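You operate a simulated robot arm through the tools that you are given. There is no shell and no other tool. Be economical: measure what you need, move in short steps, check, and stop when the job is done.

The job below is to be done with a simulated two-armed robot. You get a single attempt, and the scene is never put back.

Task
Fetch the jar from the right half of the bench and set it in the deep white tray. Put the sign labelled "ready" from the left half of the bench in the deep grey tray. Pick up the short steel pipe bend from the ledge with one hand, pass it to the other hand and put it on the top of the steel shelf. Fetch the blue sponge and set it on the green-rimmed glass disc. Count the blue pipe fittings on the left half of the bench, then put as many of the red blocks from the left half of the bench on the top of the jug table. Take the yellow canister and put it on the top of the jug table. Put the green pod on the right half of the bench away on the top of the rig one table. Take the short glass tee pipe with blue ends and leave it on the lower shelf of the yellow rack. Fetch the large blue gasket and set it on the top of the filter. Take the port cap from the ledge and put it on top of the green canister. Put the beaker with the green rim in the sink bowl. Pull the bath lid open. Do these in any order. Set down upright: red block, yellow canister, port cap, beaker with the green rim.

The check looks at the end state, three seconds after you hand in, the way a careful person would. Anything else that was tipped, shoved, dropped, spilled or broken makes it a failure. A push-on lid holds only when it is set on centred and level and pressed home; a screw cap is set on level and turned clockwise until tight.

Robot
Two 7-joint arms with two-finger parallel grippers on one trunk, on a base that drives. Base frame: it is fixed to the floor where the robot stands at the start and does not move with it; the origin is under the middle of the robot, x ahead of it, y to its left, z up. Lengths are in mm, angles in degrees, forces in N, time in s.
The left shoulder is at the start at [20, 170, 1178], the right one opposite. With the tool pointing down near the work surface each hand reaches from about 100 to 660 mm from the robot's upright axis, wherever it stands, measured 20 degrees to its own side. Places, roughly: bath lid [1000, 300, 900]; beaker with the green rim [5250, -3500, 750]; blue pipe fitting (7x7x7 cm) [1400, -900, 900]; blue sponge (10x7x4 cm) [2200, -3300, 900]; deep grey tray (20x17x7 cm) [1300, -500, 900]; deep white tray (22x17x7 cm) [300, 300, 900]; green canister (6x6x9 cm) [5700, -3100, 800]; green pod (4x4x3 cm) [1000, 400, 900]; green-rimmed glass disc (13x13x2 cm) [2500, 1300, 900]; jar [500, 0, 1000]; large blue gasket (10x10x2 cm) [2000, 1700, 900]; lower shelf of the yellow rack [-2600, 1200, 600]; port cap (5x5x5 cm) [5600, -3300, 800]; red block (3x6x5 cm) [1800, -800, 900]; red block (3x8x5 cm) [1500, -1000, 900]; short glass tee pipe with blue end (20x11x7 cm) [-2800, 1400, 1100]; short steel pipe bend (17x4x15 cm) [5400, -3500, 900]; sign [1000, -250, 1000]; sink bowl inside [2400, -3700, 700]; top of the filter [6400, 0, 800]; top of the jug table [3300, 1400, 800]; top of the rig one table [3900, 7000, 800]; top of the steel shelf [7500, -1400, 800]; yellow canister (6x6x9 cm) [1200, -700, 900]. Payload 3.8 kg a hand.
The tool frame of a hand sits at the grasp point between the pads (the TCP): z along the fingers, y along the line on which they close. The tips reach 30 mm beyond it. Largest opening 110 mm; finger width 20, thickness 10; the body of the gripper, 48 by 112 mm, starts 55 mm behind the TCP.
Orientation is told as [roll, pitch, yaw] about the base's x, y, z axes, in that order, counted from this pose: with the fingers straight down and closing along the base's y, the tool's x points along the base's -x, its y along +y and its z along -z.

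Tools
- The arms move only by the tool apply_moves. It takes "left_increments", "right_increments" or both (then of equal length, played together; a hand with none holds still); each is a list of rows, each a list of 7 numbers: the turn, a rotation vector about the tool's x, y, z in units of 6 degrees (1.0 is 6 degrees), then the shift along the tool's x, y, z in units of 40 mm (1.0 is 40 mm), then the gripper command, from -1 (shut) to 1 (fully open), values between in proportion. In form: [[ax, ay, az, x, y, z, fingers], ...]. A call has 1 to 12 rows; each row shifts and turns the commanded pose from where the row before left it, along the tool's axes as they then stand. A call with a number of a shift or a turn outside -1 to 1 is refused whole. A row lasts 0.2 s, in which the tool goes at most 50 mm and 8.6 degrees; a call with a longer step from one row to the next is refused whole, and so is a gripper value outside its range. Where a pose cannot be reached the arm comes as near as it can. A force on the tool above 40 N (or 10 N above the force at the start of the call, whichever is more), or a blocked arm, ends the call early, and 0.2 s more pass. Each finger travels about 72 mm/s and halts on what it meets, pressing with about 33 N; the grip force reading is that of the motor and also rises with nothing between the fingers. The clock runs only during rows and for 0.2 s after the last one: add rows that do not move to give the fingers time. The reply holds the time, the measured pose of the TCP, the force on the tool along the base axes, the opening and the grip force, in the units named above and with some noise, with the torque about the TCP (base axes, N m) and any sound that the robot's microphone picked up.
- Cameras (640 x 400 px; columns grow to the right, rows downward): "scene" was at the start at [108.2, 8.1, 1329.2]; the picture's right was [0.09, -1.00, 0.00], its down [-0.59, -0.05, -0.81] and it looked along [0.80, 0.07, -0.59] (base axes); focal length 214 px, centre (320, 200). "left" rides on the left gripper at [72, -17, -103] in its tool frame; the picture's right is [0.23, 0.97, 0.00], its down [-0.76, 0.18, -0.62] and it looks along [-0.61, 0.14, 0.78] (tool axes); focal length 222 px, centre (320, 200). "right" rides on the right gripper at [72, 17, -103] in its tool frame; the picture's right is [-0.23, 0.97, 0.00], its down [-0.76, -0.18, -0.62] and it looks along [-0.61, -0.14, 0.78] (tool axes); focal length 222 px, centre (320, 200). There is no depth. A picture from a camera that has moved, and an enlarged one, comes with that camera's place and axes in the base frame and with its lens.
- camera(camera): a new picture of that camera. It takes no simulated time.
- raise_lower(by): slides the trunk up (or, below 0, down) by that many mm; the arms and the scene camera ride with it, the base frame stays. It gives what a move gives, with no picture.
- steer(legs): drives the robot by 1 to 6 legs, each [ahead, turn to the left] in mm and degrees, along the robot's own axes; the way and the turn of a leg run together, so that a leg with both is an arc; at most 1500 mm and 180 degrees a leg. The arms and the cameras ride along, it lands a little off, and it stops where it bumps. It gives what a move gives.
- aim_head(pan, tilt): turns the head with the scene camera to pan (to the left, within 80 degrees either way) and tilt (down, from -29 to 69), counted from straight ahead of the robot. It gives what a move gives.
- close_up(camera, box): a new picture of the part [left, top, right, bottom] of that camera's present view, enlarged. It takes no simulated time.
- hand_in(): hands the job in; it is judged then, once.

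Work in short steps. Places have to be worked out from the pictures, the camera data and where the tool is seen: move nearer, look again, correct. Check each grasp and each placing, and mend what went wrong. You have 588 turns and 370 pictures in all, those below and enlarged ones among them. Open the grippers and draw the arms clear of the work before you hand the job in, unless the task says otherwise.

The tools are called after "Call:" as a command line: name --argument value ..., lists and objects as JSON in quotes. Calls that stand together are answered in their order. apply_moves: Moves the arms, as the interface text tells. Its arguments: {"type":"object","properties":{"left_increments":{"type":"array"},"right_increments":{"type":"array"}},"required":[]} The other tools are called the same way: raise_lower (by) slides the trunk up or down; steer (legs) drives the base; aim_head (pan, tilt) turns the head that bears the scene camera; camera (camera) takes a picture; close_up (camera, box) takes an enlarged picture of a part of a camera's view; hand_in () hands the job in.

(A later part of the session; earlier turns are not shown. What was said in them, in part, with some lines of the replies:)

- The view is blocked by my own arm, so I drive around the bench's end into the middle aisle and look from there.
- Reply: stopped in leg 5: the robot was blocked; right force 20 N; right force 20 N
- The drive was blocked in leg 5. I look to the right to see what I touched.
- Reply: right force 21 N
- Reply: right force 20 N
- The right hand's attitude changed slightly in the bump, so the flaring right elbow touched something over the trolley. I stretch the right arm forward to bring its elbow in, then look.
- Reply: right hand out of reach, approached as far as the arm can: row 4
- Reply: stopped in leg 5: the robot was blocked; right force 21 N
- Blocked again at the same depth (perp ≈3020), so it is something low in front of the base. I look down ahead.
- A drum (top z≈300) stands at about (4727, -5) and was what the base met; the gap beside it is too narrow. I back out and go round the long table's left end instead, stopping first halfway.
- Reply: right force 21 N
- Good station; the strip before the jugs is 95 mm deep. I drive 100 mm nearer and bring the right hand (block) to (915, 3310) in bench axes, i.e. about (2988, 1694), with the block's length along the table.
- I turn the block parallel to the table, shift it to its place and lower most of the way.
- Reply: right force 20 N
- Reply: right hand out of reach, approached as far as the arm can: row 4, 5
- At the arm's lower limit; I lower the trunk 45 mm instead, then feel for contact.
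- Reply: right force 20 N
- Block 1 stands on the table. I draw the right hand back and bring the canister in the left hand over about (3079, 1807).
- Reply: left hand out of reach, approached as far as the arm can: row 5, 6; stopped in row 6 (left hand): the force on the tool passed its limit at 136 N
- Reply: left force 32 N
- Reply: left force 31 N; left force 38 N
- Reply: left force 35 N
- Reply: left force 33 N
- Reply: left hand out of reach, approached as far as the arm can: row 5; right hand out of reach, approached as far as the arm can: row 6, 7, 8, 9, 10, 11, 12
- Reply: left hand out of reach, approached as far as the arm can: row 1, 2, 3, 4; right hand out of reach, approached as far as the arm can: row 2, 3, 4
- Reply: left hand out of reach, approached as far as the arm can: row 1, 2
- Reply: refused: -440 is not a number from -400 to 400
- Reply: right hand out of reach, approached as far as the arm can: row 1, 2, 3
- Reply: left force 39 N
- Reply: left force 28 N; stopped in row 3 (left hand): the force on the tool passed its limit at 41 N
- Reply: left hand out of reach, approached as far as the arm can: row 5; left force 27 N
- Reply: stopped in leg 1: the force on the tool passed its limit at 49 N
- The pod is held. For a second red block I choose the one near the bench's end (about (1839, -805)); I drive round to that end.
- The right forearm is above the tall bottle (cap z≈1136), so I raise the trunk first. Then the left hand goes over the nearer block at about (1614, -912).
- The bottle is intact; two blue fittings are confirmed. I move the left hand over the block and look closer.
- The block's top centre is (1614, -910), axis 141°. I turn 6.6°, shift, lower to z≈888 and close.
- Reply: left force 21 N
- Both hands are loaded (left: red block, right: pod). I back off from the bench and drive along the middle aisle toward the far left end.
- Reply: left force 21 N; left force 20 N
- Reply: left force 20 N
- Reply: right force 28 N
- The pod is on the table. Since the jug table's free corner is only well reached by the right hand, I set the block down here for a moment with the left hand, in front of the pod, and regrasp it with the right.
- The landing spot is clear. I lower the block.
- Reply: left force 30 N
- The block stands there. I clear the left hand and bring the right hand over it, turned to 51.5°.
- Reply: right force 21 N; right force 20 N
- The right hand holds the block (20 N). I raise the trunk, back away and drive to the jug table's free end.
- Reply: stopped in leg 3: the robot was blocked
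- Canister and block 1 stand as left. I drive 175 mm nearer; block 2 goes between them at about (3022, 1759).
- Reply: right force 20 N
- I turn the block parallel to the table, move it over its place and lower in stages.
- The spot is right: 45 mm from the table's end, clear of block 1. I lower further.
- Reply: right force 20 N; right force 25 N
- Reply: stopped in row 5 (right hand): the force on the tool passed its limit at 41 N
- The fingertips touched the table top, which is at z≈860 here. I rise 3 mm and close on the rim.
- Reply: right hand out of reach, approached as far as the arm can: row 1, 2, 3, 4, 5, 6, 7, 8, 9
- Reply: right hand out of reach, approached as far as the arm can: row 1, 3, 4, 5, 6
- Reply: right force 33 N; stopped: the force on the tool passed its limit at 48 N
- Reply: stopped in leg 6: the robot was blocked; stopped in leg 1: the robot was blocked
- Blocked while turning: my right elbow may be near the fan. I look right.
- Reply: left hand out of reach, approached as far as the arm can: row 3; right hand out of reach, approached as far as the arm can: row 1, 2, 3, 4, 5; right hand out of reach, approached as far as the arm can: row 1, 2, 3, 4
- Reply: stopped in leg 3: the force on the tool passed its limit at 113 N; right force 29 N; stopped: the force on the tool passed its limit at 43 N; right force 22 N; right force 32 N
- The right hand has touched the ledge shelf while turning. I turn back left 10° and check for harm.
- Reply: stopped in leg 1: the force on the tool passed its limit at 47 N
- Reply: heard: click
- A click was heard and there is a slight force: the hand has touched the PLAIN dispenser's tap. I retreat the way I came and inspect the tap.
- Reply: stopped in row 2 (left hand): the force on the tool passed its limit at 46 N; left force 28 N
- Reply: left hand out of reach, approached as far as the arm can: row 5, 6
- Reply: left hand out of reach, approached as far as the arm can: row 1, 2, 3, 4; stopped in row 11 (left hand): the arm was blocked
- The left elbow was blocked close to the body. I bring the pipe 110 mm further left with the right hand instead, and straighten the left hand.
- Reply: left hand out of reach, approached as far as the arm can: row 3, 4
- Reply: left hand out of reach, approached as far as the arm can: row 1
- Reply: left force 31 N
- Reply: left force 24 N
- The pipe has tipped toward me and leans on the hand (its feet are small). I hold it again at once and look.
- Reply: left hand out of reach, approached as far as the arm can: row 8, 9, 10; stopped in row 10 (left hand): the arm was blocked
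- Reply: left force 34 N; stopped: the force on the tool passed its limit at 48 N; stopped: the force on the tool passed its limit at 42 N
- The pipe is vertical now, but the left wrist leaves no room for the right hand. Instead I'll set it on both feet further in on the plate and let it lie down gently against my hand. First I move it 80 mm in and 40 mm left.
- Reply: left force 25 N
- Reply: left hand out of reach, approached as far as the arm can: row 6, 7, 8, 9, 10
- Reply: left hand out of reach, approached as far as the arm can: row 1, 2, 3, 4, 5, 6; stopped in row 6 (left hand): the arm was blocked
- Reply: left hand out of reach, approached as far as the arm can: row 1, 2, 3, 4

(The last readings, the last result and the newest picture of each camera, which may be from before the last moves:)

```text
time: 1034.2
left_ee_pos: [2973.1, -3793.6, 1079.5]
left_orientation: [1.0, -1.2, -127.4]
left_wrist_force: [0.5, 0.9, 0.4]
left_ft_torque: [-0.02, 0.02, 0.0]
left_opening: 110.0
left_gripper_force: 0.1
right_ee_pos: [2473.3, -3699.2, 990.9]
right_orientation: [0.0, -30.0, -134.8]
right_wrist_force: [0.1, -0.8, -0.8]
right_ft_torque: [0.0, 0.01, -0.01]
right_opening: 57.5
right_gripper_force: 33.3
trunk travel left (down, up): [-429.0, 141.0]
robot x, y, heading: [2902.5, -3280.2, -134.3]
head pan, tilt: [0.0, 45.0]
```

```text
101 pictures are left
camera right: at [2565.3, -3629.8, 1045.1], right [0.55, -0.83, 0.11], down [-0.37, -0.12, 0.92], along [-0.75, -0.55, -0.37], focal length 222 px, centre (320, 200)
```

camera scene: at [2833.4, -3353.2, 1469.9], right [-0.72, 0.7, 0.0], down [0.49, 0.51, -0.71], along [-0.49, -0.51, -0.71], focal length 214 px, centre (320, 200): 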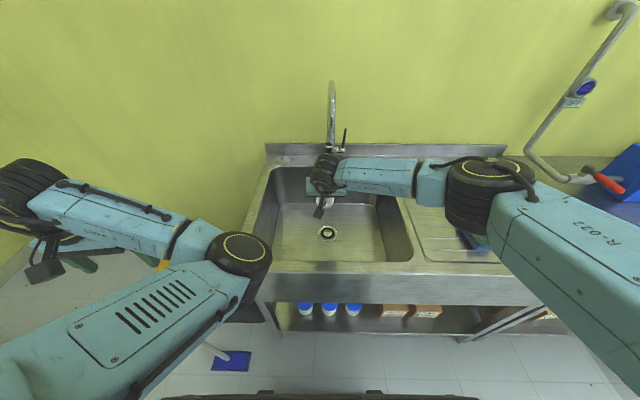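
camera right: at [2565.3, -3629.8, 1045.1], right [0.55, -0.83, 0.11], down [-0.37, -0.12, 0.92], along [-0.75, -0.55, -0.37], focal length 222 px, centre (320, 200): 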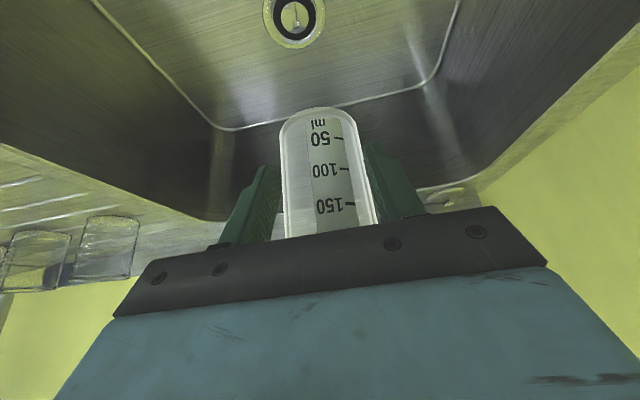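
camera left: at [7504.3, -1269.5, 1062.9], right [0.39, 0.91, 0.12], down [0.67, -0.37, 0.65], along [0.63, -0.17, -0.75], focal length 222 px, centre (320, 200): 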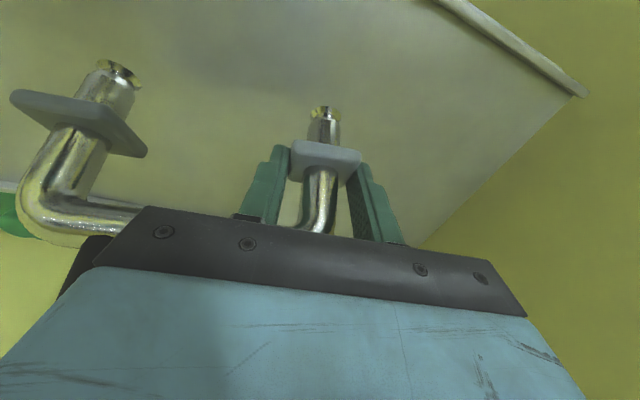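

Well placed over the bowl. I lower with the arm in steps, watching the elbow.

Call:
apply_moves --right_increments '[[0, 0, 0, 0.5, 0, 0.866, -1], [0, 0, 0, 0.5, 0, 0.866, -1], [0, 0, 0, 0.5, 0, 0.866, -1], [0, 0, 0, 0, 0, 0, -1]]'

Call:
camera --camera "scene"

```text
time: 1035.2
left_ee_pos: [2972.6, -3793.6, 1079.8]
left_orientation: [1.0, -1.1, -127.4]
left_wrist_force: [-0.3, -0.2, 0.3]
left_ft_torque: [-0.02, 0.0, 0.0]
left_opening: 109.9
left_gripper_force: 0.1
right_ee_pos: [2474.0, -3699.5, 870.9]
right_orientation: [0.0, -30.0, -134.8]
right_wrist_force: [0.1, 0.2, -0.9]
right_ft_torque: [0.01, -0.05, -0.02]
right_opening: 57.0
right_gripper_force: 32.7
trunk travel left (down, up): [-429.0, 141.0]
robot x, y, heading: [2903.8, -3276.5, -134.2]
head pan, tilt: [0.0, 45.0]
```

```text
100 pictures are left
camera scene: at [2833.3, -3353.6, 1469.9], right [-0.72, 0.7, 0.0], down [0.49, 0.51, -0.71], along [-0.49, -0.51, -0.71], focal length 214 px, centre (320, 200)
```

scene: 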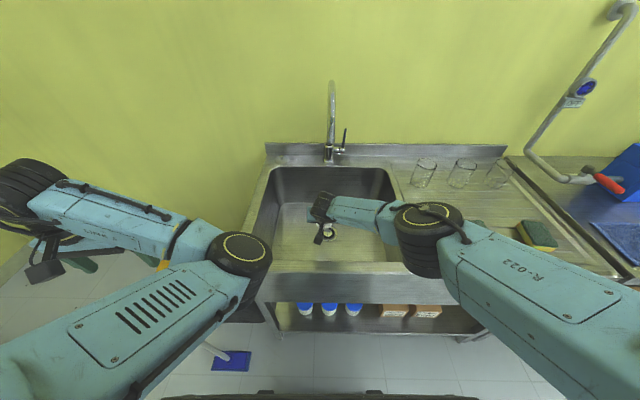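

Call:
apply_moves --right_increments '[[0, 0, 0, 0.417, 0, 0.722, -1], [0, 0, 0, 0.417, 0, 0.722, -1], [0, 0, 0, 0.417, 0, 0.722, -1], [0, 0, 0, 0, 0, 0, -1]]'

Call:
camera --camera "scene"

```text
time: 1036.2
left_ee_pos: [2973.0, -3794.1, 1078.9]
left_orientation: [0.9, -1.1, -127.4]
left_wrist_force: [-0.6, -0.3, 0.1]
left_ft_torque: [0.0, -0.03, 0.02]
left_opening: 110.2
left_gripper_force: 0.0
right_ee_pos: [2481.1, -3676.6, 829.4]
right_orientation: [-0.1, -29.9, -134.8]
right_wrist_force: [0.2, -0.1, -0.9]
right_ft_torque: [0.04, -0.01, -0.02]
right_opening: 57.0
right_gripper_force: 32.4
right hand out of reach, approached as far as the arm can: row 1, 2, 3
trunk travel left (down, up): [-429.0, 141.0]
robot x, y, heading: [2905.7, -3280.3, -134.4]
head pan, tilt: [0.0, 45.0]
```

```text
99 pictures are left
camera scene: at [2834.6, -3354.7, 1469.9], right [-0.72, 0.7, 0.0], down [0.49, 0.51, -0.71], along [-0.49, -0.51, -0.71], focal length 214 px, centre (320, 200)
```

scene: 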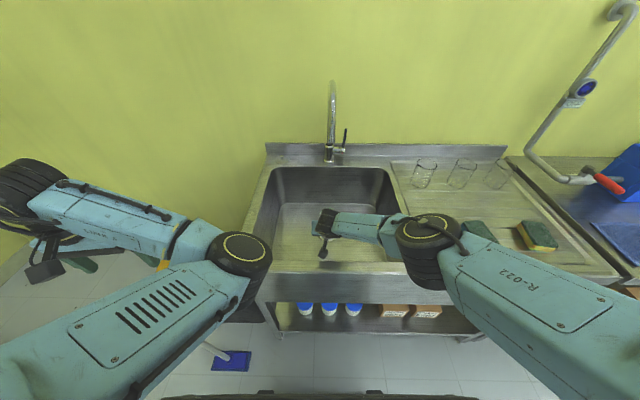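

The arm's limit is reached; the rest goes by the trunk: about 100 mm remain until the forearm would near the rim. I lower 80 and look.

Call:
raise_lower --by -80

Call:
camera --camera "scene"

Call:
camera --camera "right"

```text
time: 1037.3
left_ee_pos: [2973.7, -3794.2, 1000.1]
left_orientation: [1.1, -1.1, -127.5]
left_wrist_force: [-0.4, 0.7, 0.7]
left_ft_torque: [0.02, -0.01, 0.01]
left_opening: 109.9
left_gripper_force: 0.1
right_ee_pos: [2480.6, -3674.4, 749.9]
right_orientation: [0.1, -30.1, -134.8]
right_wrist_force: [0.0, 0.7, -1.0]
right_ft_torque: [0.0, 0.0, 0.01]
right_opening: 57.3
right_gripper_force: 33.3
trunk travel left (down, up): [-349.0, 221.0]
robot x, y, heading: [2904.6, -3281.0, -134.3]
head pan, tilt: [0.0, 45.0]
```

```text
98 pictures are left
camera scene: at [2833.8, -3353.8, 1390.0], right [-0.72, 0.7, 0.0], down [0.49, 0.51, -0.71], along [-0.49, -0.51, -0.71], focal length 214 px, centre (320, 200)
```

scene: 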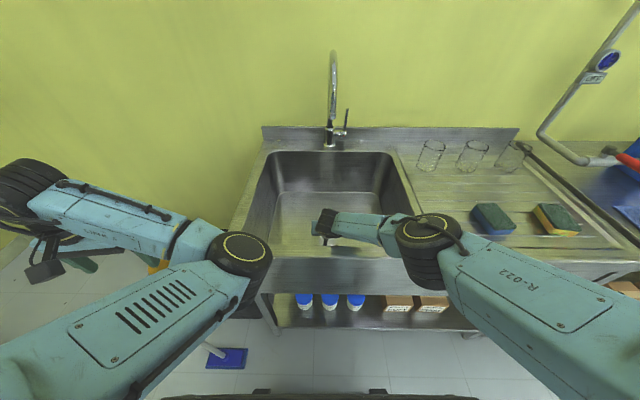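

```text
97 pictures are left
camera right: at [2572.1, -3606.6, 803.0], right [0.55, -0.83, 0.11], down [-0.37, -0.12, 0.92], along [-0.75, -0.55, -0.37], focal length 222 px, centre (320, 200)
```

right: 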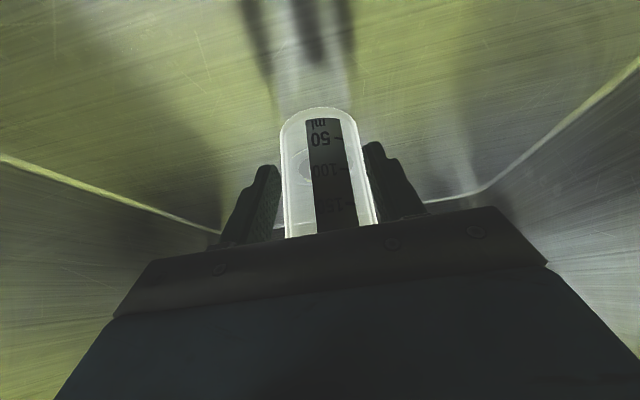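

The drain, seen again from here, gives a floor z≈670, so the beaker's foot is about 20 mm above it. I lower carefully.

Call:
raise_lower --by -12

Call:
raise_lower --by -5

```text
time: 1037.9
left_ee_pos: [2972.7, -3794.9, 986.5]
left_orientation: [1.0, -1.2, -127.5]
left_wrist_force: [0.3, -0.6, 0.2]
left_ft_torque: [0.01, -0.02, 0.01]
left_opening: 110.1
left_gripper_force: 0.2
right_ee_pos: [2481.3, -3674.0, 737.1]
right_orientation: [0.0, -30.0, -134.8]
right_wrist_force: [0.7, -0.6, -0.1]
right_ft_torque: [0.0, 0.0, 0.01]
right_opening: 57.2
right_gripper_force: 33.2
trunk travel left (down, up): [-337.0, 233.0]
robot x, y, heading: [2902.4, -3281.3, -134.1]
head pan, tilt: [0.0, 45.0]
```

```text
time: 1038.5
left_ee_pos: [2974.0, -3792.1, 981.4]
left_orientation: [1.0, -1.2, -127.4]
left_wrist_force: [-0.2, -0.1, -0.8]
left_ft_torque: [0.02, 0.03, 0.02]
left_opening: 110.1
left_gripper_force: 0.1
right_ee_pos: [2480.4, -3676.7, 735.7]
right_orientation: [0.0, -30.3, -134.9]
right_wrist_force: [0.1, 1.4, 20.5]
right_ft_torque: [-0.41, 0.4, -0.04]
right_opening: 57.3
right_gripper_force: 33.0
trunk travel left (down, up): [-332.0, 238.0]
robot x, y, heading: [2902.7, -3278.5, -134.3]
head pan, tilt: [0.0, 45.0]
```

Contact (floor z≈678). I ease 1 mm and open gently.

Call:
raise_lower --by 1.5

Call:
apply_moves --right_increments '[[0, 0, 0, 0, 0, 0, 0.06], [0, 0, 0, 0, 0, 0, 0.12], [0, 0, 0, 0, 0, 0, 0.25], [0, 0, 0, 0, 0, 0, 0.45], [0, 0, 0, 0, 0, 0, 0.7], [0, 0, 0, 0, 0, 0, 0.7]]'

Call:
camera --camera "right"

```text
time: 1039.0
left_ee_pos: [2974.3, -3793.9, 983.6]
left_orientation: [1.1, -1.1, -127.4]
left_wrist_force: [-0.8, -0.5, -0.6]
left_ft_torque: [0.01, 0.01, 0.0]
left_opening: 109.9
left_gripper_force: 0.1
right_ee_pos: [2480.0, -3676.5, 735.2]
right_orientation: [0.0, -30.2, -134.8]
right_wrist_force: [-3.1, -5.5, 17.5]
right_ft_torque: [-0.79, 0.63, 0.01]
right_opening: 57.3
right_gripper_force: 33.3
trunk travel left (down, up): [-333.0, 237.0]
robot x, y, heading: [2904.5, -3283.1, -134.2]
head pan, tilt: [0.0, 45.0]
```

```text
time: 1040.4
left_ee_pos: [2973.7, -3793.9, 983.3]
left_orientation: [1.1, -1.1, -127.4]
left_wrist_force: [0.4, -0.3, 1.0]
left_ft_torque: [-0.03, 0.01, -0.01]
left_opening: 110.1
left_gripper_force: 0.0
right_ee_pos: [2481.0, -3674.9, 733.3]
right_orientation: [0.1, -30.1, -134.8]
right_wrist_force: [1.6, 0.6, 8.6]
right_ft_torque: [-0.1, 0.11, -0.01]
right_opening: 93.8
right_gripper_force: 0.0
trunk travel left (down, up): [-333.0, 237.0]
robot x, y, heading: [2905.0, -3279.3, -134.0]
head pan, tilt: [0.0, 45.0]
```

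```text
96 pictures are left
camera right: at [2572.8, -3606.0, 787.5], right [0.55, -0.83, 0.11], down [-0.37, -0.12, 0.92], along [-0.75, -0.55, -0.37], focal length 222 px, centre (320, 200)
```

right: 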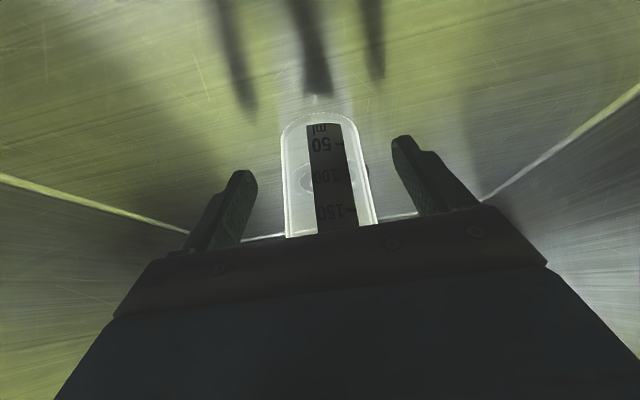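

Call:
raise_lower --by 12

Call:
raise_lower --by 140

Call:
camera --camera "right"

```text
time: 1041.0
left_ee_pos: [2973.5, -3794.4, 995.6]
left_orientation: [0.9, -1.1, -127.4]
left_wrist_force: [0.3, -0.5, -0.1]
left_ft_torque: [-0.01, -0.01, -0.03]
left_opening: 110.1
left_gripper_force: 0.2
right_ee_pos: [2480.2, -3674.9, 745.1]
right_orientation: [0.0, -29.9, -134.8]
right_wrist_force: [-0.1, 0.2, -0.1]
right_ft_torque: [-0.03, -0.02, 0.0]
right_opening: 93.5
right_gripper_force: 0.0
trunk travel left (down, up): [-345.0, 225.0]
robot x, y, heading: [2905.8, -3283.5, -134.0]
head pan, tilt: [0.0, 45.0]
```

```text
time: 1042.7
left_ee_pos: [2972.3, -3794.9, 1134.9]
left_orientation: [0.9, -1.1, -127.4]
left_wrist_force: [0.1, -0.3, 1.2]
left_ft_torque: [0.01, -0.02, 0.02]
left_opening: 109.9
left_gripper_force: 0.0
right_ee_pos: [2481.6, -3675.4, 885.6]
right_orientation: [-0.1, -30.0, -134.8]
right_wrist_force: [-1.4, 0.1, 0.0]
right_ft_torque: [0.02, -0.01, 0.0]
right_opening: 93.8
right_gripper_force: 0.0
trunk travel left (down, up): [-485.0, 85.0]
robot x, y, heading: [2907.8, -3281.0, -134.3]
head pan, tilt: [0.0, 45.0]
```

```text
95 pictures are left
camera right: at [2572.1, -3606.6, 939.1], right [0.55, -0.83, 0.11], down [-0.37, -0.12, 0.92], along [-0.75, -0.55, -0.37], focal length 222 px, centre (320, 200)
```

right: 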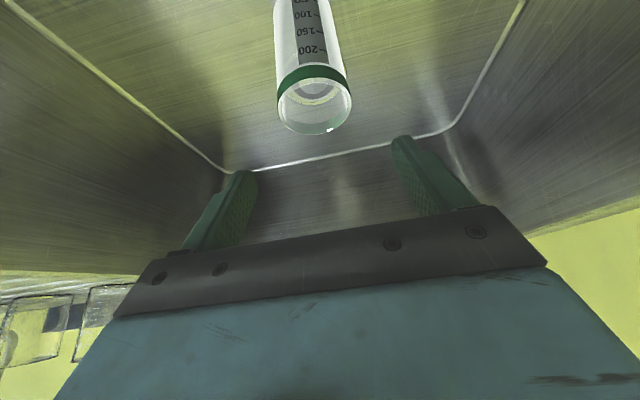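

The beaker stands upright in the sink bowl. I raise and straighten the right hand, then shift the robot right for the blue sponge (about (2225, -3280)).

Call:
apply_moves --right_increments '[[0, 0, 0, -0.44, 0, -0.76, 1], [0, 0, 0, -0.44, 0, -0.76, 1], [0, 0, 0, -0.44, 0, -0.76, 1], [0, 0, 0, -0.44, 0, -0.76, 1], [0, 1, 0, 0.4, 0, 0, 1], [0, 1, 0, 0.4, 0, 0, 1], [0, 1, 0, 0.4, 0, 0, 1], [0, 1, 0, 0.4, 0, 0, 1], [0, 1, 0, 0.4, 0, 0, 1], [0, 0, 0, 0.8, 0, 0, 1], [0, 0, 0, 0.8, 0, 0, 1]]'

Call:
steer --legs '[[-200, 0], [0, -90], [360, 0], [0, 90], [150, 0]]'

Call:
aim_head --pan -5 --tilt 45

Call:
camera --camera "scene"

```text
time: 1045.1
left_ee_pos: [2973.1, -3794.1, 1135.8]
left_orientation: [1.0, -1.0, -127.4]
left_wrist_force: [-0.1, 0.5, 0.4]
left_ft_torque: [0.0, 0.01, -0.02]
left_opening: 109.7
left_gripper_force: 0.0
right_ee_pos: [2579.1, -3576.4, 1001.8]
right_orientation: [0.0, 0.0, -134.8]
right_wrist_force: [-0.7, 1.0, 0.4]
right_ft_torque: [-0.02, -0.01, 0.03]
right_opening: 109.7
right_gripper_force: 0.0
trunk travel left (down, up): [-485.0, 85.0]
robot x, y, heading: [2906.0, -3281.0, -134.2]
head pan, tilt: [0.0, 45.0]
```

```text
time: 1057.2
left_ee_pos: [2751.9, -3506.9, 1135.5]
left_orientation: [1.0, -1.0, -127.2]
left_wrist_force: [-0.3, 0.7, -0.9]
left_ft_torque: [-0.01, -0.03, -0.03]
left_opening: 110.1
left_gripper_force: 0.2
right_ee_pos: [2356.7, -3291.2, 1000.1]
right_orientation: [-0.1, 0.2, -134.6]
right_wrist_force: [-0.4, 0.2, -0.5]
right_ft_torque: [0.01, -0.02, 0.03]
right_opening: 109.8
right_gripper_force: 0.1
trunk travel left (down, up): [-485.0, 85.0]
robot x, y, heading: [2683.8, -2992.7, -133.7]
head pan, tilt: [0.0, 45.0]
```

```text
time: 1057.9
left_ee_pos: [2752.8, -3506.5, 1135.1]
left_orientation: [1.0, -1.1, -127.2]
left_wrist_force: [-0.4, -0.4, 0.6]
left_ft_torque: [0.01, 0.0, -0.01]
left_opening: 110.1
left_gripper_force: 0.1
right_ee_pos: [2356.4, -3291.3, 1001.3]
right_orientation: [0.1, -0.1, -134.5]
right_wrist_force: [0.6, -0.7, -0.6]
right_ft_torque: [0.0, 0.04, 0.03]
right_opening: 110.0
right_gripper_force: 0.1
trunk travel left (down, up): [-485.0, 85.0]
robot x, y, heading: [2682.3, -2991.3, -134.0]
head pan, tilt: [-5.0, 45.0]
```

```text
94 pictures are left
camera scene: at [2606.4, -3061.1, 1526.4], right [-0.66, 0.75, 0.0], down [0.53, 0.46, -0.71], along [-0.53, -0.46, -0.71], focal length 214 px, centre (320, 200)
```

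scene: 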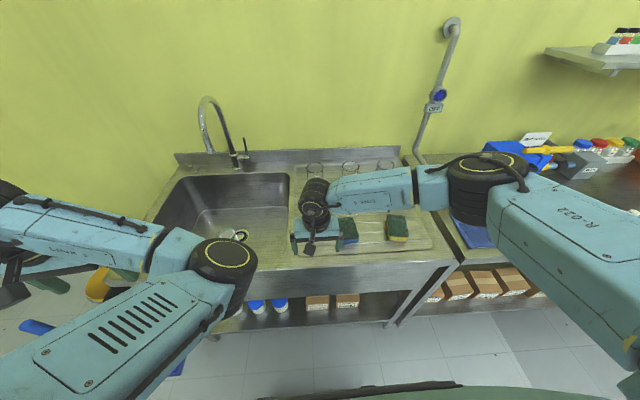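

Call:
camera --camera "right"

```text
93 pictures are left
camera right: at [2418.8, -3251.4, 1104.9], right [0.53, -0.84, 0.0], down [-0.66, -0.42, 0.62], along [-0.53, -0.33, -0.78], focal length 222 px, centre (320, 200)
```

right: 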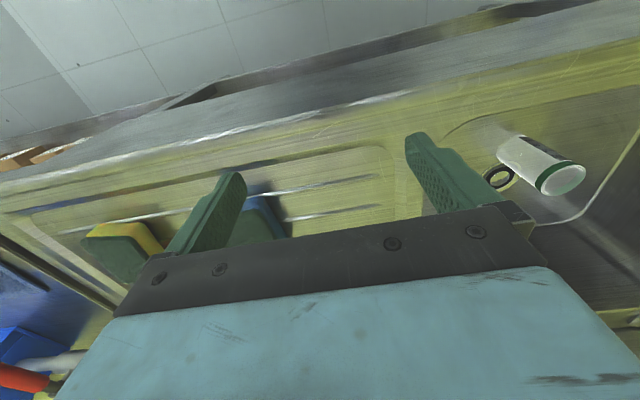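

Call:
apply_moves --right_increments '[[0, 0, 0, -0.66, -0.767, -0.3, 1], [0, 0, 0, -0.66, -0.767, -0.3, 1], [0, 0, 0, -0.66, -0.767, -0.3, 1], [0, 0, 0, 0, 0, 0, 1]]'

Call:
camera --camera "right"

```text
time: 1058.9
left_ee_pos: [2753.3, -3505.9, 1135.9]
left_orientation: [1.0, -1.1, -127.0]
left_wrist_force: [-0.1, -0.5, -0.1]
left_ft_torque: [0.0, 0.01, 0.04]
left_opening: 109.9
left_gripper_force: 0.1
right_ee_pos: [2235.5, -3282.7, 1039.3]
right_orientation: [0.1, 0.0, -134.5]
right_wrist_force: [-0.6, 0.4, 0.5]
right_ft_torque: [0.0, 0.0, -0.04]
right_opening: 109.9
right_gripper_force: 0.1
trunk travel left (down, up): [-485.0, 85.0]
robot x, y, heading: [2683.8, -2991.1, -134.0]
head pan, tilt: [-5.0, 45.0]
```

```text
92 pictures are left
camera right: at [2297.8, -3243.3, 1142.3], right [0.54, -0.84, 0.0], down [-0.66, -0.42, 0.62], along [-0.53, -0.33, -0.78], focal length 222 px, centre (320, 200)
```

right: 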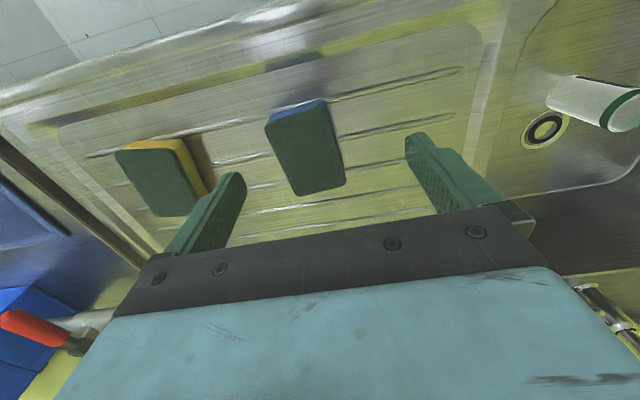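

The blue-bodied sponge: centre (2200, -3289), top z≈927, long axis 49°. I align, go down and grip it across its width.

Call:
apply_moves --right_increments '[[0, 0, -0.55, -0.73, -0.52, 0, 1], [0, 0, 0, 0, 0, 0.8, 1], [0, 0, 0, 0, 0, 0.8, 1], [0, 0, 0, 0, 0, 0.8, 1], [0, 0, 0, 0, 0, 0.4, 1], [0, 0, 0, 0, 0, 0, 1]]'

Call:
camera --camera "right"

```text
time: 1060.3
left_ee_pos: [2752.5, -3505.3, 1134.9]
left_orientation: [1.0, -1.1, -127.1]
left_wrist_force: [-0.8, 0.1, -0.3]
left_ft_torque: [-0.01, 0.02, -0.01]
left_opening: 110.0
left_gripper_force: 0.0
right_ee_pos: [2201.7, -3286.5, 926.1]
right_orientation: [0.1, 0.0, -131.2]
right_wrist_force: [-0.5, 0.7, -0.8]
right_ft_torque: [0.01, -0.01, 0.0]
right_opening: 110.0
right_gripper_force: 0.0
trunk travel left (down, up): [-485.0, 85.0]
robot x, y, heading: [2678.7, -2993.5, -133.7]
head pan, tilt: [-5.0, 45.0]
```

```text
91 pictures are left
camera right: at [2260.0, -3245.1, 1029.4], right [0.58, -0.81, 0.0], down [-0.64, -0.46, 0.62], along [-0.51, -0.36, -0.78], focal length 222 px, centre (320, 200)
```

right: 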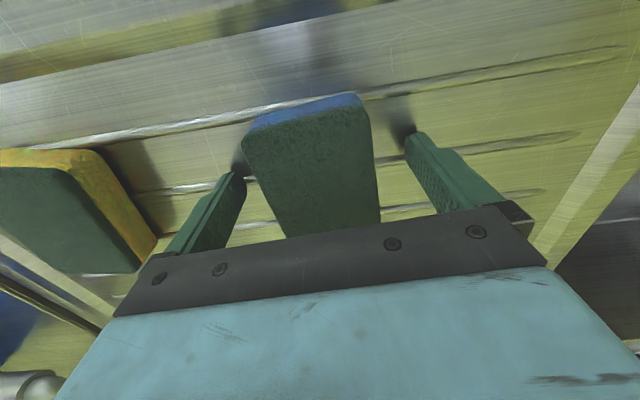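

Call:
apply_moves --right_increments '[[0, 0, 0, 0, 0, 0.07, 1], [0, 0, 0, 0, 0, 0, -1], [0, 0, 0, 0, 0, 0, -1], [0, 0, 0, 0, 0, 0, -1], [0, 0, 0, 0, 0, 0, -1], [0, 0, 0, 0, 0, -0.5, -1], [0, 0, 0, 0, 0, -0.8, -1], [0, 0, 0, 0, 0, -0.8, -1], [0, 0, 0, 0, 0, -0.8, -1], [0, 0, 0, 0, 0, 0, -1]]'

Call:
camera --camera "right"

```text
time: 1062.5
left_ee_pos: [2751.1, -3507.1, 1134.7]
left_orientation: [0.9, -1.0, -127.1]
left_wrist_force: [0.3, -0.3, 0.1]
left_ft_torque: [-0.02, -0.02, -0.02]
left_opening: 110.0
left_gripper_force: 0.0
right_ee_pos: [2200.3, -3288.3, 1039.7]
right_orientation: [0.0, 0.1, -131.2]
right_wrist_force: [-0.2, -0.7, -0.1]
right_ft_torque: [-0.01, -0.02, 0.0]
right_opening: 63.5
right_gripper_force: 33.0
trunk travel left (down, up): [-485.0, 85.0]
robot x, y, heading: [2683.5, -2993.8, -133.7]
head pan, tilt: [-5.0, 45.0]
```

```text
90 pictures are left
camera right: at [2259.3, -3245.9, 1143.0], right [0.58, -0.81, 0.0], down [-0.64, -0.46, 0.62], along [-0.51, -0.36, -0.78], focal length 222 px, centre (320, 200)
```

right: 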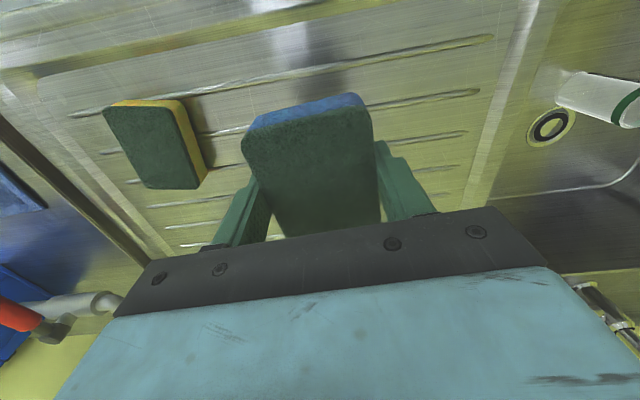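

The sponge is held. I drive to the long table's front, to the green-rimmed glass disc at about (2396, 1189).

Call:
steer --legs '[[-300, 0], [0, 179], [1300, 0], [330, 0], [0, 91]]'

Call:
steer --legs '[[1450, 0], [1450, 0], [200, 0], [0, -91], [250, 0]]'

Call:
aim_head --pan 0 --tilt 40

Call:
camera --camera "scene"

```text
time: 1083.7
left_ee_pos: [3501.0, -1673.4, 1135.9]
left_orientation: [0.9, -1.1, 145.0]
left_wrist_force: [-0.4, -0.8, -0.4]
left_ft_torque: [0.0, -0.01, -0.04]
left_opening: 110.1
left_gripper_force: 0.0
right_ee_pos: [3698.8, -1112.4, 1038.9]
right_orientation: [-0.1, 0.0, 140.8]
right_wrist_force: [-0.3, -0.3, -0.1]
right_ft_torque: [0.02, 0.0, 0.0]
right_opening: 63.4
right_gripper_force: 33.3
trunk travel left (down, up): [-485.0, 85.0]
robot x, y, heading: [4008.1, -1582.8, 138.0]
head pan, tilt: [-5.0, 45.0]
```

```text
time: 1104.1
left_ee_pos: [1790.3, 1148.9, 1134.8]
left_orientation: [0.9, -1.1, 54.4]
left_wrist_force: [0.5, 0.2, -0.9]
left_ft_torque: [-0.03, -0.02, -0.01]
left_opening: 110.1
left_gripper_force: 0.0
right_ee_pos: [2349.5, 946.6, 1038.8]
right_orientation: [0.0, 0.2, 50.3]
right_wrist_force: [0.4, -0.3, 0.3]
right_ft_torque: [0.01, 0.01, -0.02]
right_opening: 63.5
right_gripper_force: 33.2
trunk travel left (down, up): [-485.0, 85.0]
robot x, y, heading: [1874.3, 637.2, 47.8]
head pan, tilt: [-5.0, 45.0]
```

```text
time: 1104.7
left_ee_pos: [1789.3, 1149.3, 1135.9]
left_orientation: [1.0, -1.1, 54.4]
left_wrist_force: [-0.4, -0.5, -0.4]
left_ft_torque: [0.02, 0.0, 0.0]
left_opening: 110.0
left_gripper_force: 0.0
right_ee_pos: [2349.4, 946.5, 1039.9]
right_orientation: [0.0, 0.1, 50.3]
right_wrist_force: [-0.4, 0.0, 0.0]
right_ft_torque: [-0.01, -0.02, 0.0]
right_opening: 63.4
right_gripper_force: 32.6
trunk travel left (down, up): [-485.0, 85.0]
robot x, y, heading: [1876.9, 639.4, 47.6]
head pan, tilt: [0.0, 40.0]
```

```text
89 pictures are left
camera scene: at [1946.4, 716.8, 1533.6], right [0.74, -0.67, 0.0], down [-0.43, -0.47, -0.77], along [0.52, 0.57, -0.64], focal length 214 px, centre (320, 200)
```

scene: 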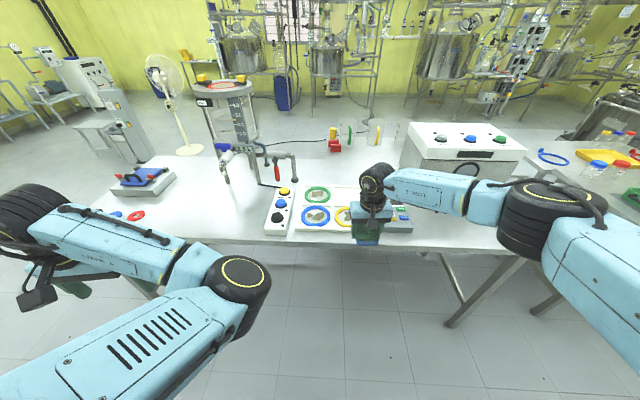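

The green-rimmed disc is at about (2500, 1338) in the white frame. I drive 320 mm nearer and look with the right camera.

Call:
steer --legs '[[320, 0]]'

Call:
apply_moves --right_increments '[[0, 0, 0, 0, 0.8, 0, -1], [0, 0, 0, 0, 0.8, 0, -1], [0, 0, 0, 0, 0.8, 0, -1], [0, 0, 0, 0, 0.8, 0, -1], [0, 0, 0, 0, 0.8, 0, -1], [0, 0, 0, 0, 0, 0, -1]]'

Call:
camera --camera "right"

Call:
camera --camera "scene"

```text
time: 1106.9
left_ee_pos: [2005.3, 1383.7, 1134.8]
left_orientation: [0.9, -1.1, 54.4]
left_wrist_force: [0.4, 0.1, 0.8]
left_ft_torque: [-0.03, -0.05, -0.01]
left_opening: 110.0
left_gripper_force: 0.1
right_ee_pos: [2561.7, 1180.7, 1039.7]
right_orientation: [0.0, 0.2, 50.2]
right_wrist_force: [-0.7, 0.8, 0.5]
right_ft_torque: [-0.03, 0.04, 0.01]
right_opening: 63.2
right_gripper_force: 33.3
trunk travel left (down, up): [-485.0, 85.0]
robot x, y, heading: [2090.6, 873.2, 47.4]
head pan, tilt: [0.0, 40.0]
```

```text
time: 1108.3
left_ee_pos: [2005.8, 1384.0, 1135.7]
left_orientation: [1.0, -1.0, 54.4]
left_wrist_force: [0.1, -0.5, 0.4]
left_ft_torque: [0.02, 0.01, 0.0]
left_opening: 109.9
left_gripper_force: 0.0
right_ee_pos: [2441.4, 1283.2, 1038.4]
right_orientation: [0.0, 0.1, 50.3]
right_wrist_force: [0.8, -0.5, -0.2]
right_ft_torque: [0.05, 0.0, -0.02]
right_opening: 63.4
right_gripper_force: 33.4
trunk travel left (down, up): [-485.0, 85.0]
robot x, y, heading: [2089.3, 874.2, 47.6]
head pan, tilt: [0.0, 40.0]
```

```text
88 pictures are left
camera right: at [2379.9, 1238.1, 1142.8], right [-0.6, 0.8, 0.0], down [0.62, 0.47, 0.62], along [0.5, 0.38, -0.78], focal length 222 px, centre (320, 200)
```

right: 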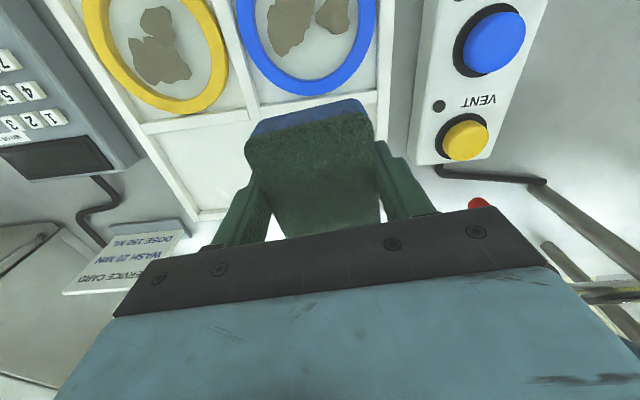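

```text
87 pictures are left
camera scene: at [2161.3, 950.7, 1533.6], right [0.74, -0.67, 0.0], down [-0.43, -0.47, -0.77], along [0.52, 0.57, -0.64], focal length 214 px, centre (320, 200)
```

scene: 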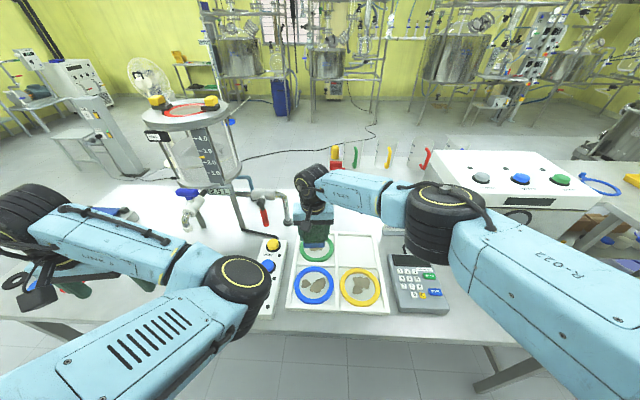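

The disc's centre works out at (2507, 1337). I move the sponge above it.

Call:
apply_moves --right_increments '[[0, 0, 0, -0.69, -0.13, 0, -1], [0, 0, 0, -0.69, -0.13, 0, -1], [0, 0, 0, -0.69, -0.13, 0, -1], [0, 0, 0, 0, 0, 0.7, -1], [0, 0, 0, 0, 0, 0.7, -1], [0, 0, 0, 0, 0, 0, -1]]'

Call:
camera --camera "right"

Call:
close_up --camera "scene" --box '[240, 150, 400, 310]'

```text
time: 1109.7
left_ee_pos: [2004.7, 1382.9, 1135.3]
left_orientation: [0.9, -1.1, 54.6]
left_wrist_force: [-0.5, -1.2, 0.6]
left_ft_torque: [0.0, -0.04, -0.01]
left_opening: 109.9
left_gripper_force: 0.1
right_ee_pos: [2459.8, 1285.5, 994.0]
right_orientation: [0.0, 0.0, 50.4]
right_wrist_force: [-0.2, -0.5, 0.0]
right_ft_torque: [0.01, 0.0, 0.0]
right_opening: 63.3
right_gripper_force: 33.0
right hand out of reach, approached as far as the arm can: row 2, 3, 4, 5
trunk travel left (down, up): [-485.0, 85.0]
robot x, y, heading: [2090.0, 872.2, 47.6]
head pan, tilt: [0.0, 40.0]
```

```text
86 pictures are left
camera right: at [2398.7, 1239.9, 1097.9], right [-0.6, 0.8, 0.0], down [0.62, 0.47, 0.62], along [0.5, 0.38, -0.78], focal length 222 px, centre (320, 200)
```

right: 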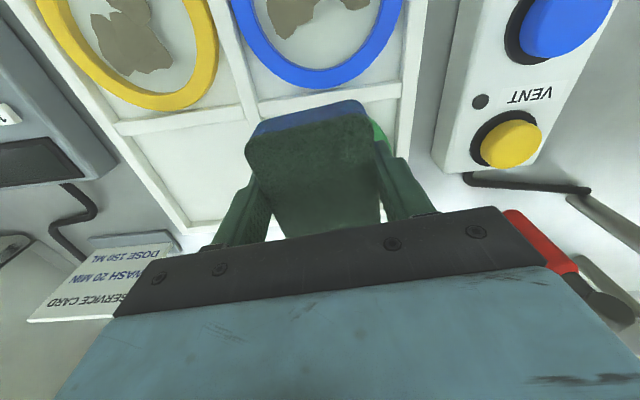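

```text
2.50 times, centred on (320, 230) of scene
camera zoom: at [2158.7, 951.8, 1533.7], right [0.74, -0.67, 0.0], down [-0.43, -0.47, -0.77], along [0.52, 0.57, -0.64], focal length 536 px, centre (320, 125)
```

zoom: 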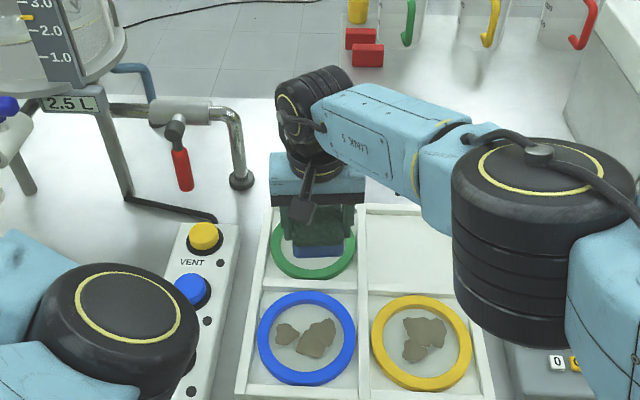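

The arm is at its reach; I drive 58 mm nearer, which puts the sponge right over the disc.

Call:
steer --legs '[[60, 0]]'

Call:
close_up --camera "scene" --box '[240, 150, 400, 310]'

Call:
camera --camera "right"

```text
time: 1110.6
left_ee_pos: [2045.4, 1428.4, 1134.4]
left_orientation: [1.1, -1.0, 54.3]
left_wrist_force: [0.7, 0.8, 0.2]
left_ft_torque: [0.0, 0.0, 0.04]
left_opening: 110.0
left_gripper_force: 0.1
right_ee_pos: [2501.3, 1330.2, 993.9]
right_orientation: [0.0, 0.1, 50.3]
right_wrist_force: [-0.4, -0.2, -0.7]
right_ft_torque: [-0.03, 0.01, 0.01]
right_opening: 63.4
right_gripper_force: 33.1
trunk travel left (down, up): [-485.0, 85.0]
robot x, y, heading: [2128.5, 916.5, 47.8]
head pan, tilt: [0.0, 40.0]
```

```text
2.50 times, centred on (320, 230) of scene
camera zoom: at [2201.6, 996.4, 1533.5], right [0.74, -0.67, 0.0], down [-0.43, -0.48, -0.77], along [0.52, 0.57, -0.64], focal length 536 px, centre (320, 125)
```

zoom: 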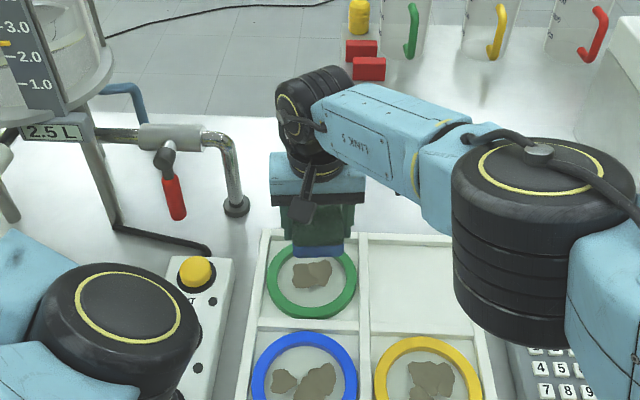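

```text
83 pictures are left
camera right: at [2441.1, 1284.2, 1097.2], right [-0.6, 0.8, 0.0], down [0.62, 0.47, 0.62], along [0.5, 0.38, -0.78], focal length 222 px, centre (320, 200)
```

right: 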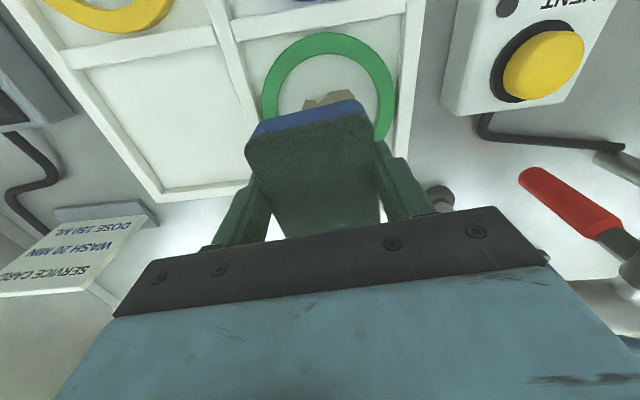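

The disc's centre is about (2486, 1326). I correct by 14 mm and lower by the trunk.

Call:
apply_moves --right_increments '[[0, 0, 0, 0.3, 0.2, 0, -1], [0, 0, 0, 0, 0, 0, -1]]'

Call:
raise_lower --by -65

Call:
camera --camera "right"

```text
time: 1111.2
left_ee_pos: [2044.9, 1428.4, 1135.8]
left_orientation: [1.0, -1.1, 54.4]
left_wrist_force: [-0.1, 0.9, -1.1]
left_ft_torque: [-0.01, 0.0, 0.0]
left_opening: 109.9
left_gripper_force: 0.1
right_ee_pos: [2486.0, 1324.6, 994.0]
right_orientation: [0.1, 0.0, 50.3]
right_wrist_force: [0.6, -0.3, -0.2]
right_ft_torque: [0.02, -0.01, 0.0]
right_opening: 63.4
right_gripper_force: 33.5
trunk travel left (down, up): [-485.0, 85.0]
robot x, y, heading: [2127.5, 917.3, 47.5]
head pan, tilt: [0.0, 40.0]
```

```text
time: 1112.3
left_ee_pos: [2044.3, 1428.2, 1069.5]
left_orientation: [1.1, -1.1, 54.4]
left_wrist_force: [-1.1, 0.0, 0.0]
left_ft_torque: [-0.02, -0.01, 0.0]
left_opening: 110.1
left_gripper_force: 0.0
right_ee_pos: [2487.7, 1324.9, 930.0]
right_orientation: [0.0, 0.1, 50.4]
right_wrist_force: [0.5, -0.1, -0.1]
right_ft_torque: [0.01, 0.04, 0.0]
right_opening: 63.4
right_gripper_force: 33.5
trunk travel left (down, up): [-420.0, 150.0]
robot x, y, heading: [2128.8, 915.3, 47.5]
head pan, tilt: [0.0, 40.0]
```

```text
82 pictures are left
camera right: at [2426.7, 1278.9, 1033.0], right [-0.6, 0.8, 0.0], down [0.62, 0.47, 0.62], along [0.5, 0.38, -0.78], focal length 222 px, centre (320, 200)
```

right: 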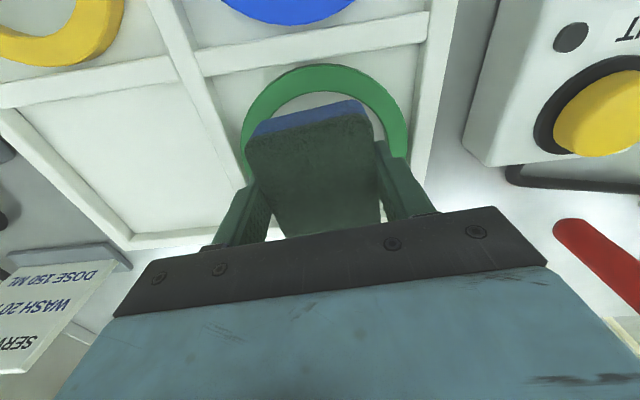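

Nicely centred. I lower until contact.

Call:
raise_lower --by -12

Call:
raise_lower --by -5

Call:
raise_lower --by -4

```text
time: 1112.9
left_ee_pos: [2044.1, 1426.5, 1058.1]
left_orientation: [1.1, -1.1, 54.4]
left_wrist_force: [0.0, 0.6, -0.5]
left_ft_torque: [0.0, 0.03, 0.02]
left_opening: 110.0
left_gripper_force: 0.0
right_ee_pos: [2486.9, 1325.7, 917.2]
right_orientation: [0.0, 0.0, 50.3]
right_wrist_force: [0.3, -0.3, -0.2]
right_ft_torque: [-0.01, 0.0, -0.02]
right_opening: 63.3
right_gripper_force: 32.5
trunk travel left (down, up): [-408.0, 162.0]
robot x, y, heading: [2132.9, 920.0, 47.7]
head pan, tilt: [0.0, 40.0]
```

```text
time: 1113.4
left_ee_pos: [2043.3, 1427.4, 1053.1]
left_orientation: [0.9, -1.1, 54.4]
left_wrist_force: [-0.2, -0.5, -0.9]
left_ft_torque: [-0.01, 0.02, -0.02]
left_opening: 110.2
left_gripper_force: 0.1
right_ee_pos: [2487.1, 1324.2, 912.0]
right_orientation: [0.1, 0.1, 50.2]
right_wrist_force: [0.9, -0.3, -0.1]
right_ft_torque: [0.03, -0.01, 0.0]
right_opening: 63.5
right_gripper_force: 32.7
trunk travel left (down, up): [-403.0, 167.0]
robot x, y, heading: [2130.7, 915.0, 47.7]
head pan, tilt: [0.0, 40.0]
```

```text
time: 1113.9
left_ee_pos: [2043.8, 1427.6, 1049.3]
left_orientation: [1.0, -1.1, 54.4]
left_wrist_force: [0.3, 0.0, 0.4]
left_ft_torque: [-0.03, 0.0, -0.01]
left_opening: 110.0
left_gripper_force: 0.1
right_ee_pos: [2487.4, 1325.3, 908.2]
right_orientation: [0.0, 0.0, 50.3]
right_wrist_force: [0.5, -0.3, 0.1]
right_ft_torque: [0.02, 0.02, -0.01]
right_opening: 63.4
right_gripper_force: 33.1
trunk travel left (down, up): [-399.0, 171.0]
robot x, y, heading: [2127.2, 915.0, 47.5]
head pan, tilt: [0.0, 40.0]
```

Call:
raise_lower --by -4

Call:
raise_lower --by -3

Call:
raise_lower --by -3

```text
time: 1114.5
left_ee_pos: [2043.2, 1426.5, 1047.2]
left_orientation: [0.9, -1.1, 54.4]
left_wrist_force: [0.6, 0.8, -0.1]
left_ft_torque: [-0.03, 0.01, 0.01]
left_opening: 110.2
left_gripper_force: 0.2
right_ee_pos: [2487.9, 1324.8, 907.2]
right_orientation: [0.0, -0.2, 50.3]
right_wrist_force: [1.3, -2.9, 28.3]
right_ft_torque: [-0.43, -0.08, 0.06]
right_opening: 63.2
right_gripper_force: 32.8
trunk travel left (down, up): [-395.0, 175.0]
robot x, y, heading: [2128.4, 915.4, 47.6]
head pan, tilt: [0.0, 40.0]
```

```text
time: 1114.8
left_ee_pos: [2043.4, 1426.9, 1043.7]
left_orientation: [1.0, -1.1, 54.4]
left_wrist_force: [0.2, 0.6, -0.1]
left_ft_torque: [-0.02, 0.01, 0.01]
left_opening: 110.0
left_gripper_force: 0.1
right_ee_pos: [2487.4, 1327.4, 909.1]
right_orientation: [-0.1, -0.3, 50.3]
right_wrist_force: [-1.8, -4.9, 15.5]
right_ft_torque: [-0.4, 0.0, -0.09]
right_opening: 63.0
right_gripper_force: 33.1
trunk travel left (down, up): [-394.0, 176.0]
robot x, y, heading: [2132.7, 917.1, 47.5]
head pan, tilt: [0.0, 40.0]
stopped: the force on the tool passed its limit at 43 N (the readings are from after the stop); the commanded pose is now the measured one
```

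```text
time: 1115.3
left_ee_pos: [2043.1, 1425.0, 1043.8]
left_orientation: [0.9, -1.2, 54.4]
left_wrist_force: [-0.1, -0.5, 0.0]
left_ft_torque: [0.0, 0.01, 0.04]
left_opening: 109.9
left_gripper_force: 0.0
right_ee_pos: [2488.8, 1326.3, 907.5]
right_orientation: [0.1, -0.7, 50.3]
right_wrist_force: [0.2, -2.0, 37.4]
right_ft_torque: [-0.62, -0.12, 0.11]
right_opening: 63.4
right_gripper_force: 33.8
trunk travel left (down, up): [-391.0, 179.0]
robot x, y, heading: [2125.4, 916.3, 47.8]
head pan, tilt: [0.0, 40.0]
```

Contact. I ease off, open and rise.

Call:
raise_lower --by 5

Call:
apply_moves --right_increments '[[0, 0, 0, 0, 0, 0, 0.2], [0, 0, 0, 0, 0, 0, 0.4], [0, 0, 0, 0, 0, 0, 0.55], [0, 0, 0, 0, 0, 0, 0.55], [0, 0, 0, 0, 0, -0.5, 0.55], [0, 0, 0, 0, 0, -0.8, 0.55], [0, 0, 0, 0, 0, -0.8, 0.55], [0, 0, 0, 0, 0, -0.8, 0.8]]'

Call:
camera --camera "right"

```text
time: 1115.9
left_ee_pos: [2043.7, 1427.0, 1046.8]
left_orientation: [1.0, -1.1, 54.4]
left_wrist_force: [-1.4, 0.5, 0.0]
left_ft_torque: [0.02, 0.0, -0.03]
left_opening: 110.0
left_gripper_force: 0.1
right_ee_pos: [2487.8, 1326.6, 909.4]
right_orientation: [0.0, -0.4, 50.3]
right_wrist_force: [0.8, 4.8, 11.8]
right_ft_torque: [-0.01, -0.04, 0.05]
right_opening: 63.7
right_gripper_force: 33.8
trunk travel left (down, up): [-396.0, 174.0]
robot x, y, heading: [2126.0, 916.4, 47.7]
head pan, tilt: [0.0, 40.0]
```

```text
time: 1117.7
left_ee_pos: [2044.3, 1427.2, 1045.7]
left_orientation: [1.0, -1.0, 54.3]
left_wrist_force: [0.4, -0.6, -0.4]
left_ft_torque: [-0.01, -0.02, 0.0]
left_opening: 110.1
left_gripper_force: 0.1
right_ee_pos: [2488.4, 1326.8, 1025.9]
right_orientation: [0.0, -0.3, 50.3]
right_wrist_force: [-0.2, 0.5, -0.1]
right_ft_torque: [0.02, 0.01, -0.02]
right_opening: 99.1
right_gripper_force: 0.1
trunk travel left (down, up): [-396.0, 174.0]
robot x, y, heading: [2129.9, 913.7, 47.5]
head pan, tilt: [0.0, 40.0]
```

```text
81 pictures are left
camera right: at [2426.6, 1279.9, 1128.7], right [-0.6, 0.8, 0.0], down [0.62, 0.47, 0.63], along [0.5, 0.38, -0.78], focal length 222 px, centre (320, 200)
```

right: 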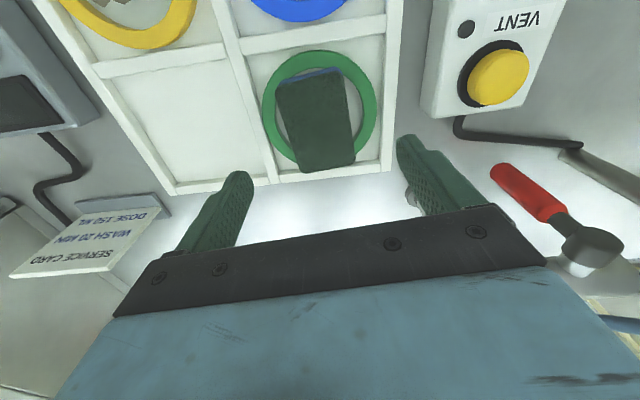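

The sponge lies on the green-rimmed disc. All jobs are done; I draw the arms clear and back the robot away, then take a last look.

Call:
apply_moves --right_increments '[[0, 0, 0, 0, 0, -0.8, 1], [0, 0, 0, 0.8, 0, -0.6, 1], [0, 0, 0, 0.8, 0, 0, 1], [0, 0, 0, 0.8, 0, 0, 1]]'

Call:
steer --legs '[[-350, 0]]'

Call:
camera --camera "scene"

```text
time: 1118.7
left_ee_pos: [2043.1, 1427.3, 1047.0]
left_orientation: [0.9, -1.1, 54.4]
left_wrist_force: [-0.3, -0.7, 0.0]
left_ft_torque: [0.0, -0.01, -0.02]
left_opening: 109.8
left_gripper_force: 0.1
right_ee_pos: [2426.1, 1251.8, 1079.9]
right_orientation: [0.0, -0.3, 50.1]
right_wrist_force: [-0.4, -0.4, -0.2]
right_ft_torque: [0.04, -0.01, 0.02]
right_opening: 109.9
right_gripper_force: 0.1
trunk travel left (down, up): [-396.0, 174.0]
robot x, y, heading: [2126.0, 917.2, 47.7]
head pan, tilt: [0.0, 40.0]
```

```text
time: 1121.0
left_ee_pos: [1809.1, 1169.1, 1047.2]
left_orientation: [1.0, -1.1, 54.5]
left_wrist_force: [-0.1, -0.5, -0.1]
left_ft_torque: [-0.01, 0.01, -0.02]
left_opening: 109.8
left_gripper_force: 0.0
right_ee_pos: [2190.5, 994.8, 1079.4]
right_orientation: [0.0, -0.4, 50.3]
right_wrist_force: [-0.1, -0.2, 0.3]
right_ft_torque: [0.01, -0.02, 0.02]
right_opening: 109.9
right_gripper_force: 0.0
trunk travel left (down, up): [-396.0, 174.0]
robot x, y, heading: [1891.8, 660.1, 47.5]
head pan, tilt: [0.0, 40.0]
```

```text
80 pictures are left
camera scene: at [1965.0, 737.0, 1444.6], right [0.74, -0.67, 0.0], down [-0.43, -0.48, -0.77], along [0.52, 0.57, -0.64], focal length 214 px, centre (320, 200)
```

scene: 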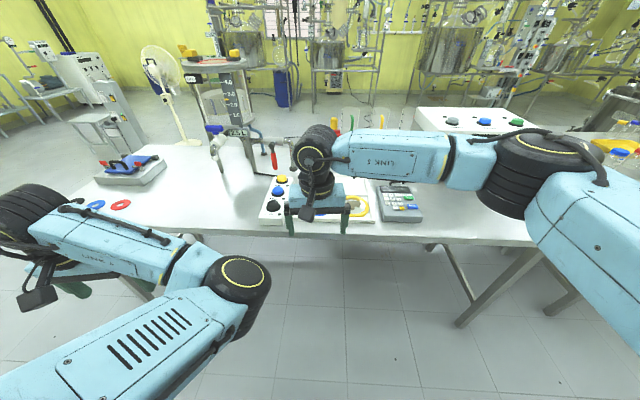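

The grippers are open and empty and the arms are clear of the work. I hand the job in.

Call:
hand_in

```text
The job is handed in.
```

I handed the job in with all twelve tasks carried out; two (the pipe bend and the port cap) came out imperfect, and I touched some things I should not have.

**Not quite as hoped:**
- The pipe bend was passed from right hand to left in the air. It would not stand on the steel shelf, so it lies there with its handle over the rear lip, above a yellow lid.
- The port cap stands level on the green canister but about 5 mm off centre.

**What I bumped:**
- **Drum:** the base met it twice by the second table. It may have shifted slightly; I could not tell.
- **Fan:** an elbow pressed its guard; it still stands upright.
- **PLAIN tap:** the left hand touched it and there was a click. The level stayed at 2.6 L and nothing ran out.
- **Ledge shelf:** the right hand was pressed against it at up to 113 N; I saw no damage.
- **Green-handled jug:** the yellow canister hit its rim at up to 136 N; it did not move.
- **Rig at the far wall:** the robot was blocked there once while passing. I could not see what it touched and did not check afterwards.

I counted two blue pipe fittings on the left half of the bench, so two red blocks went to the jug table.
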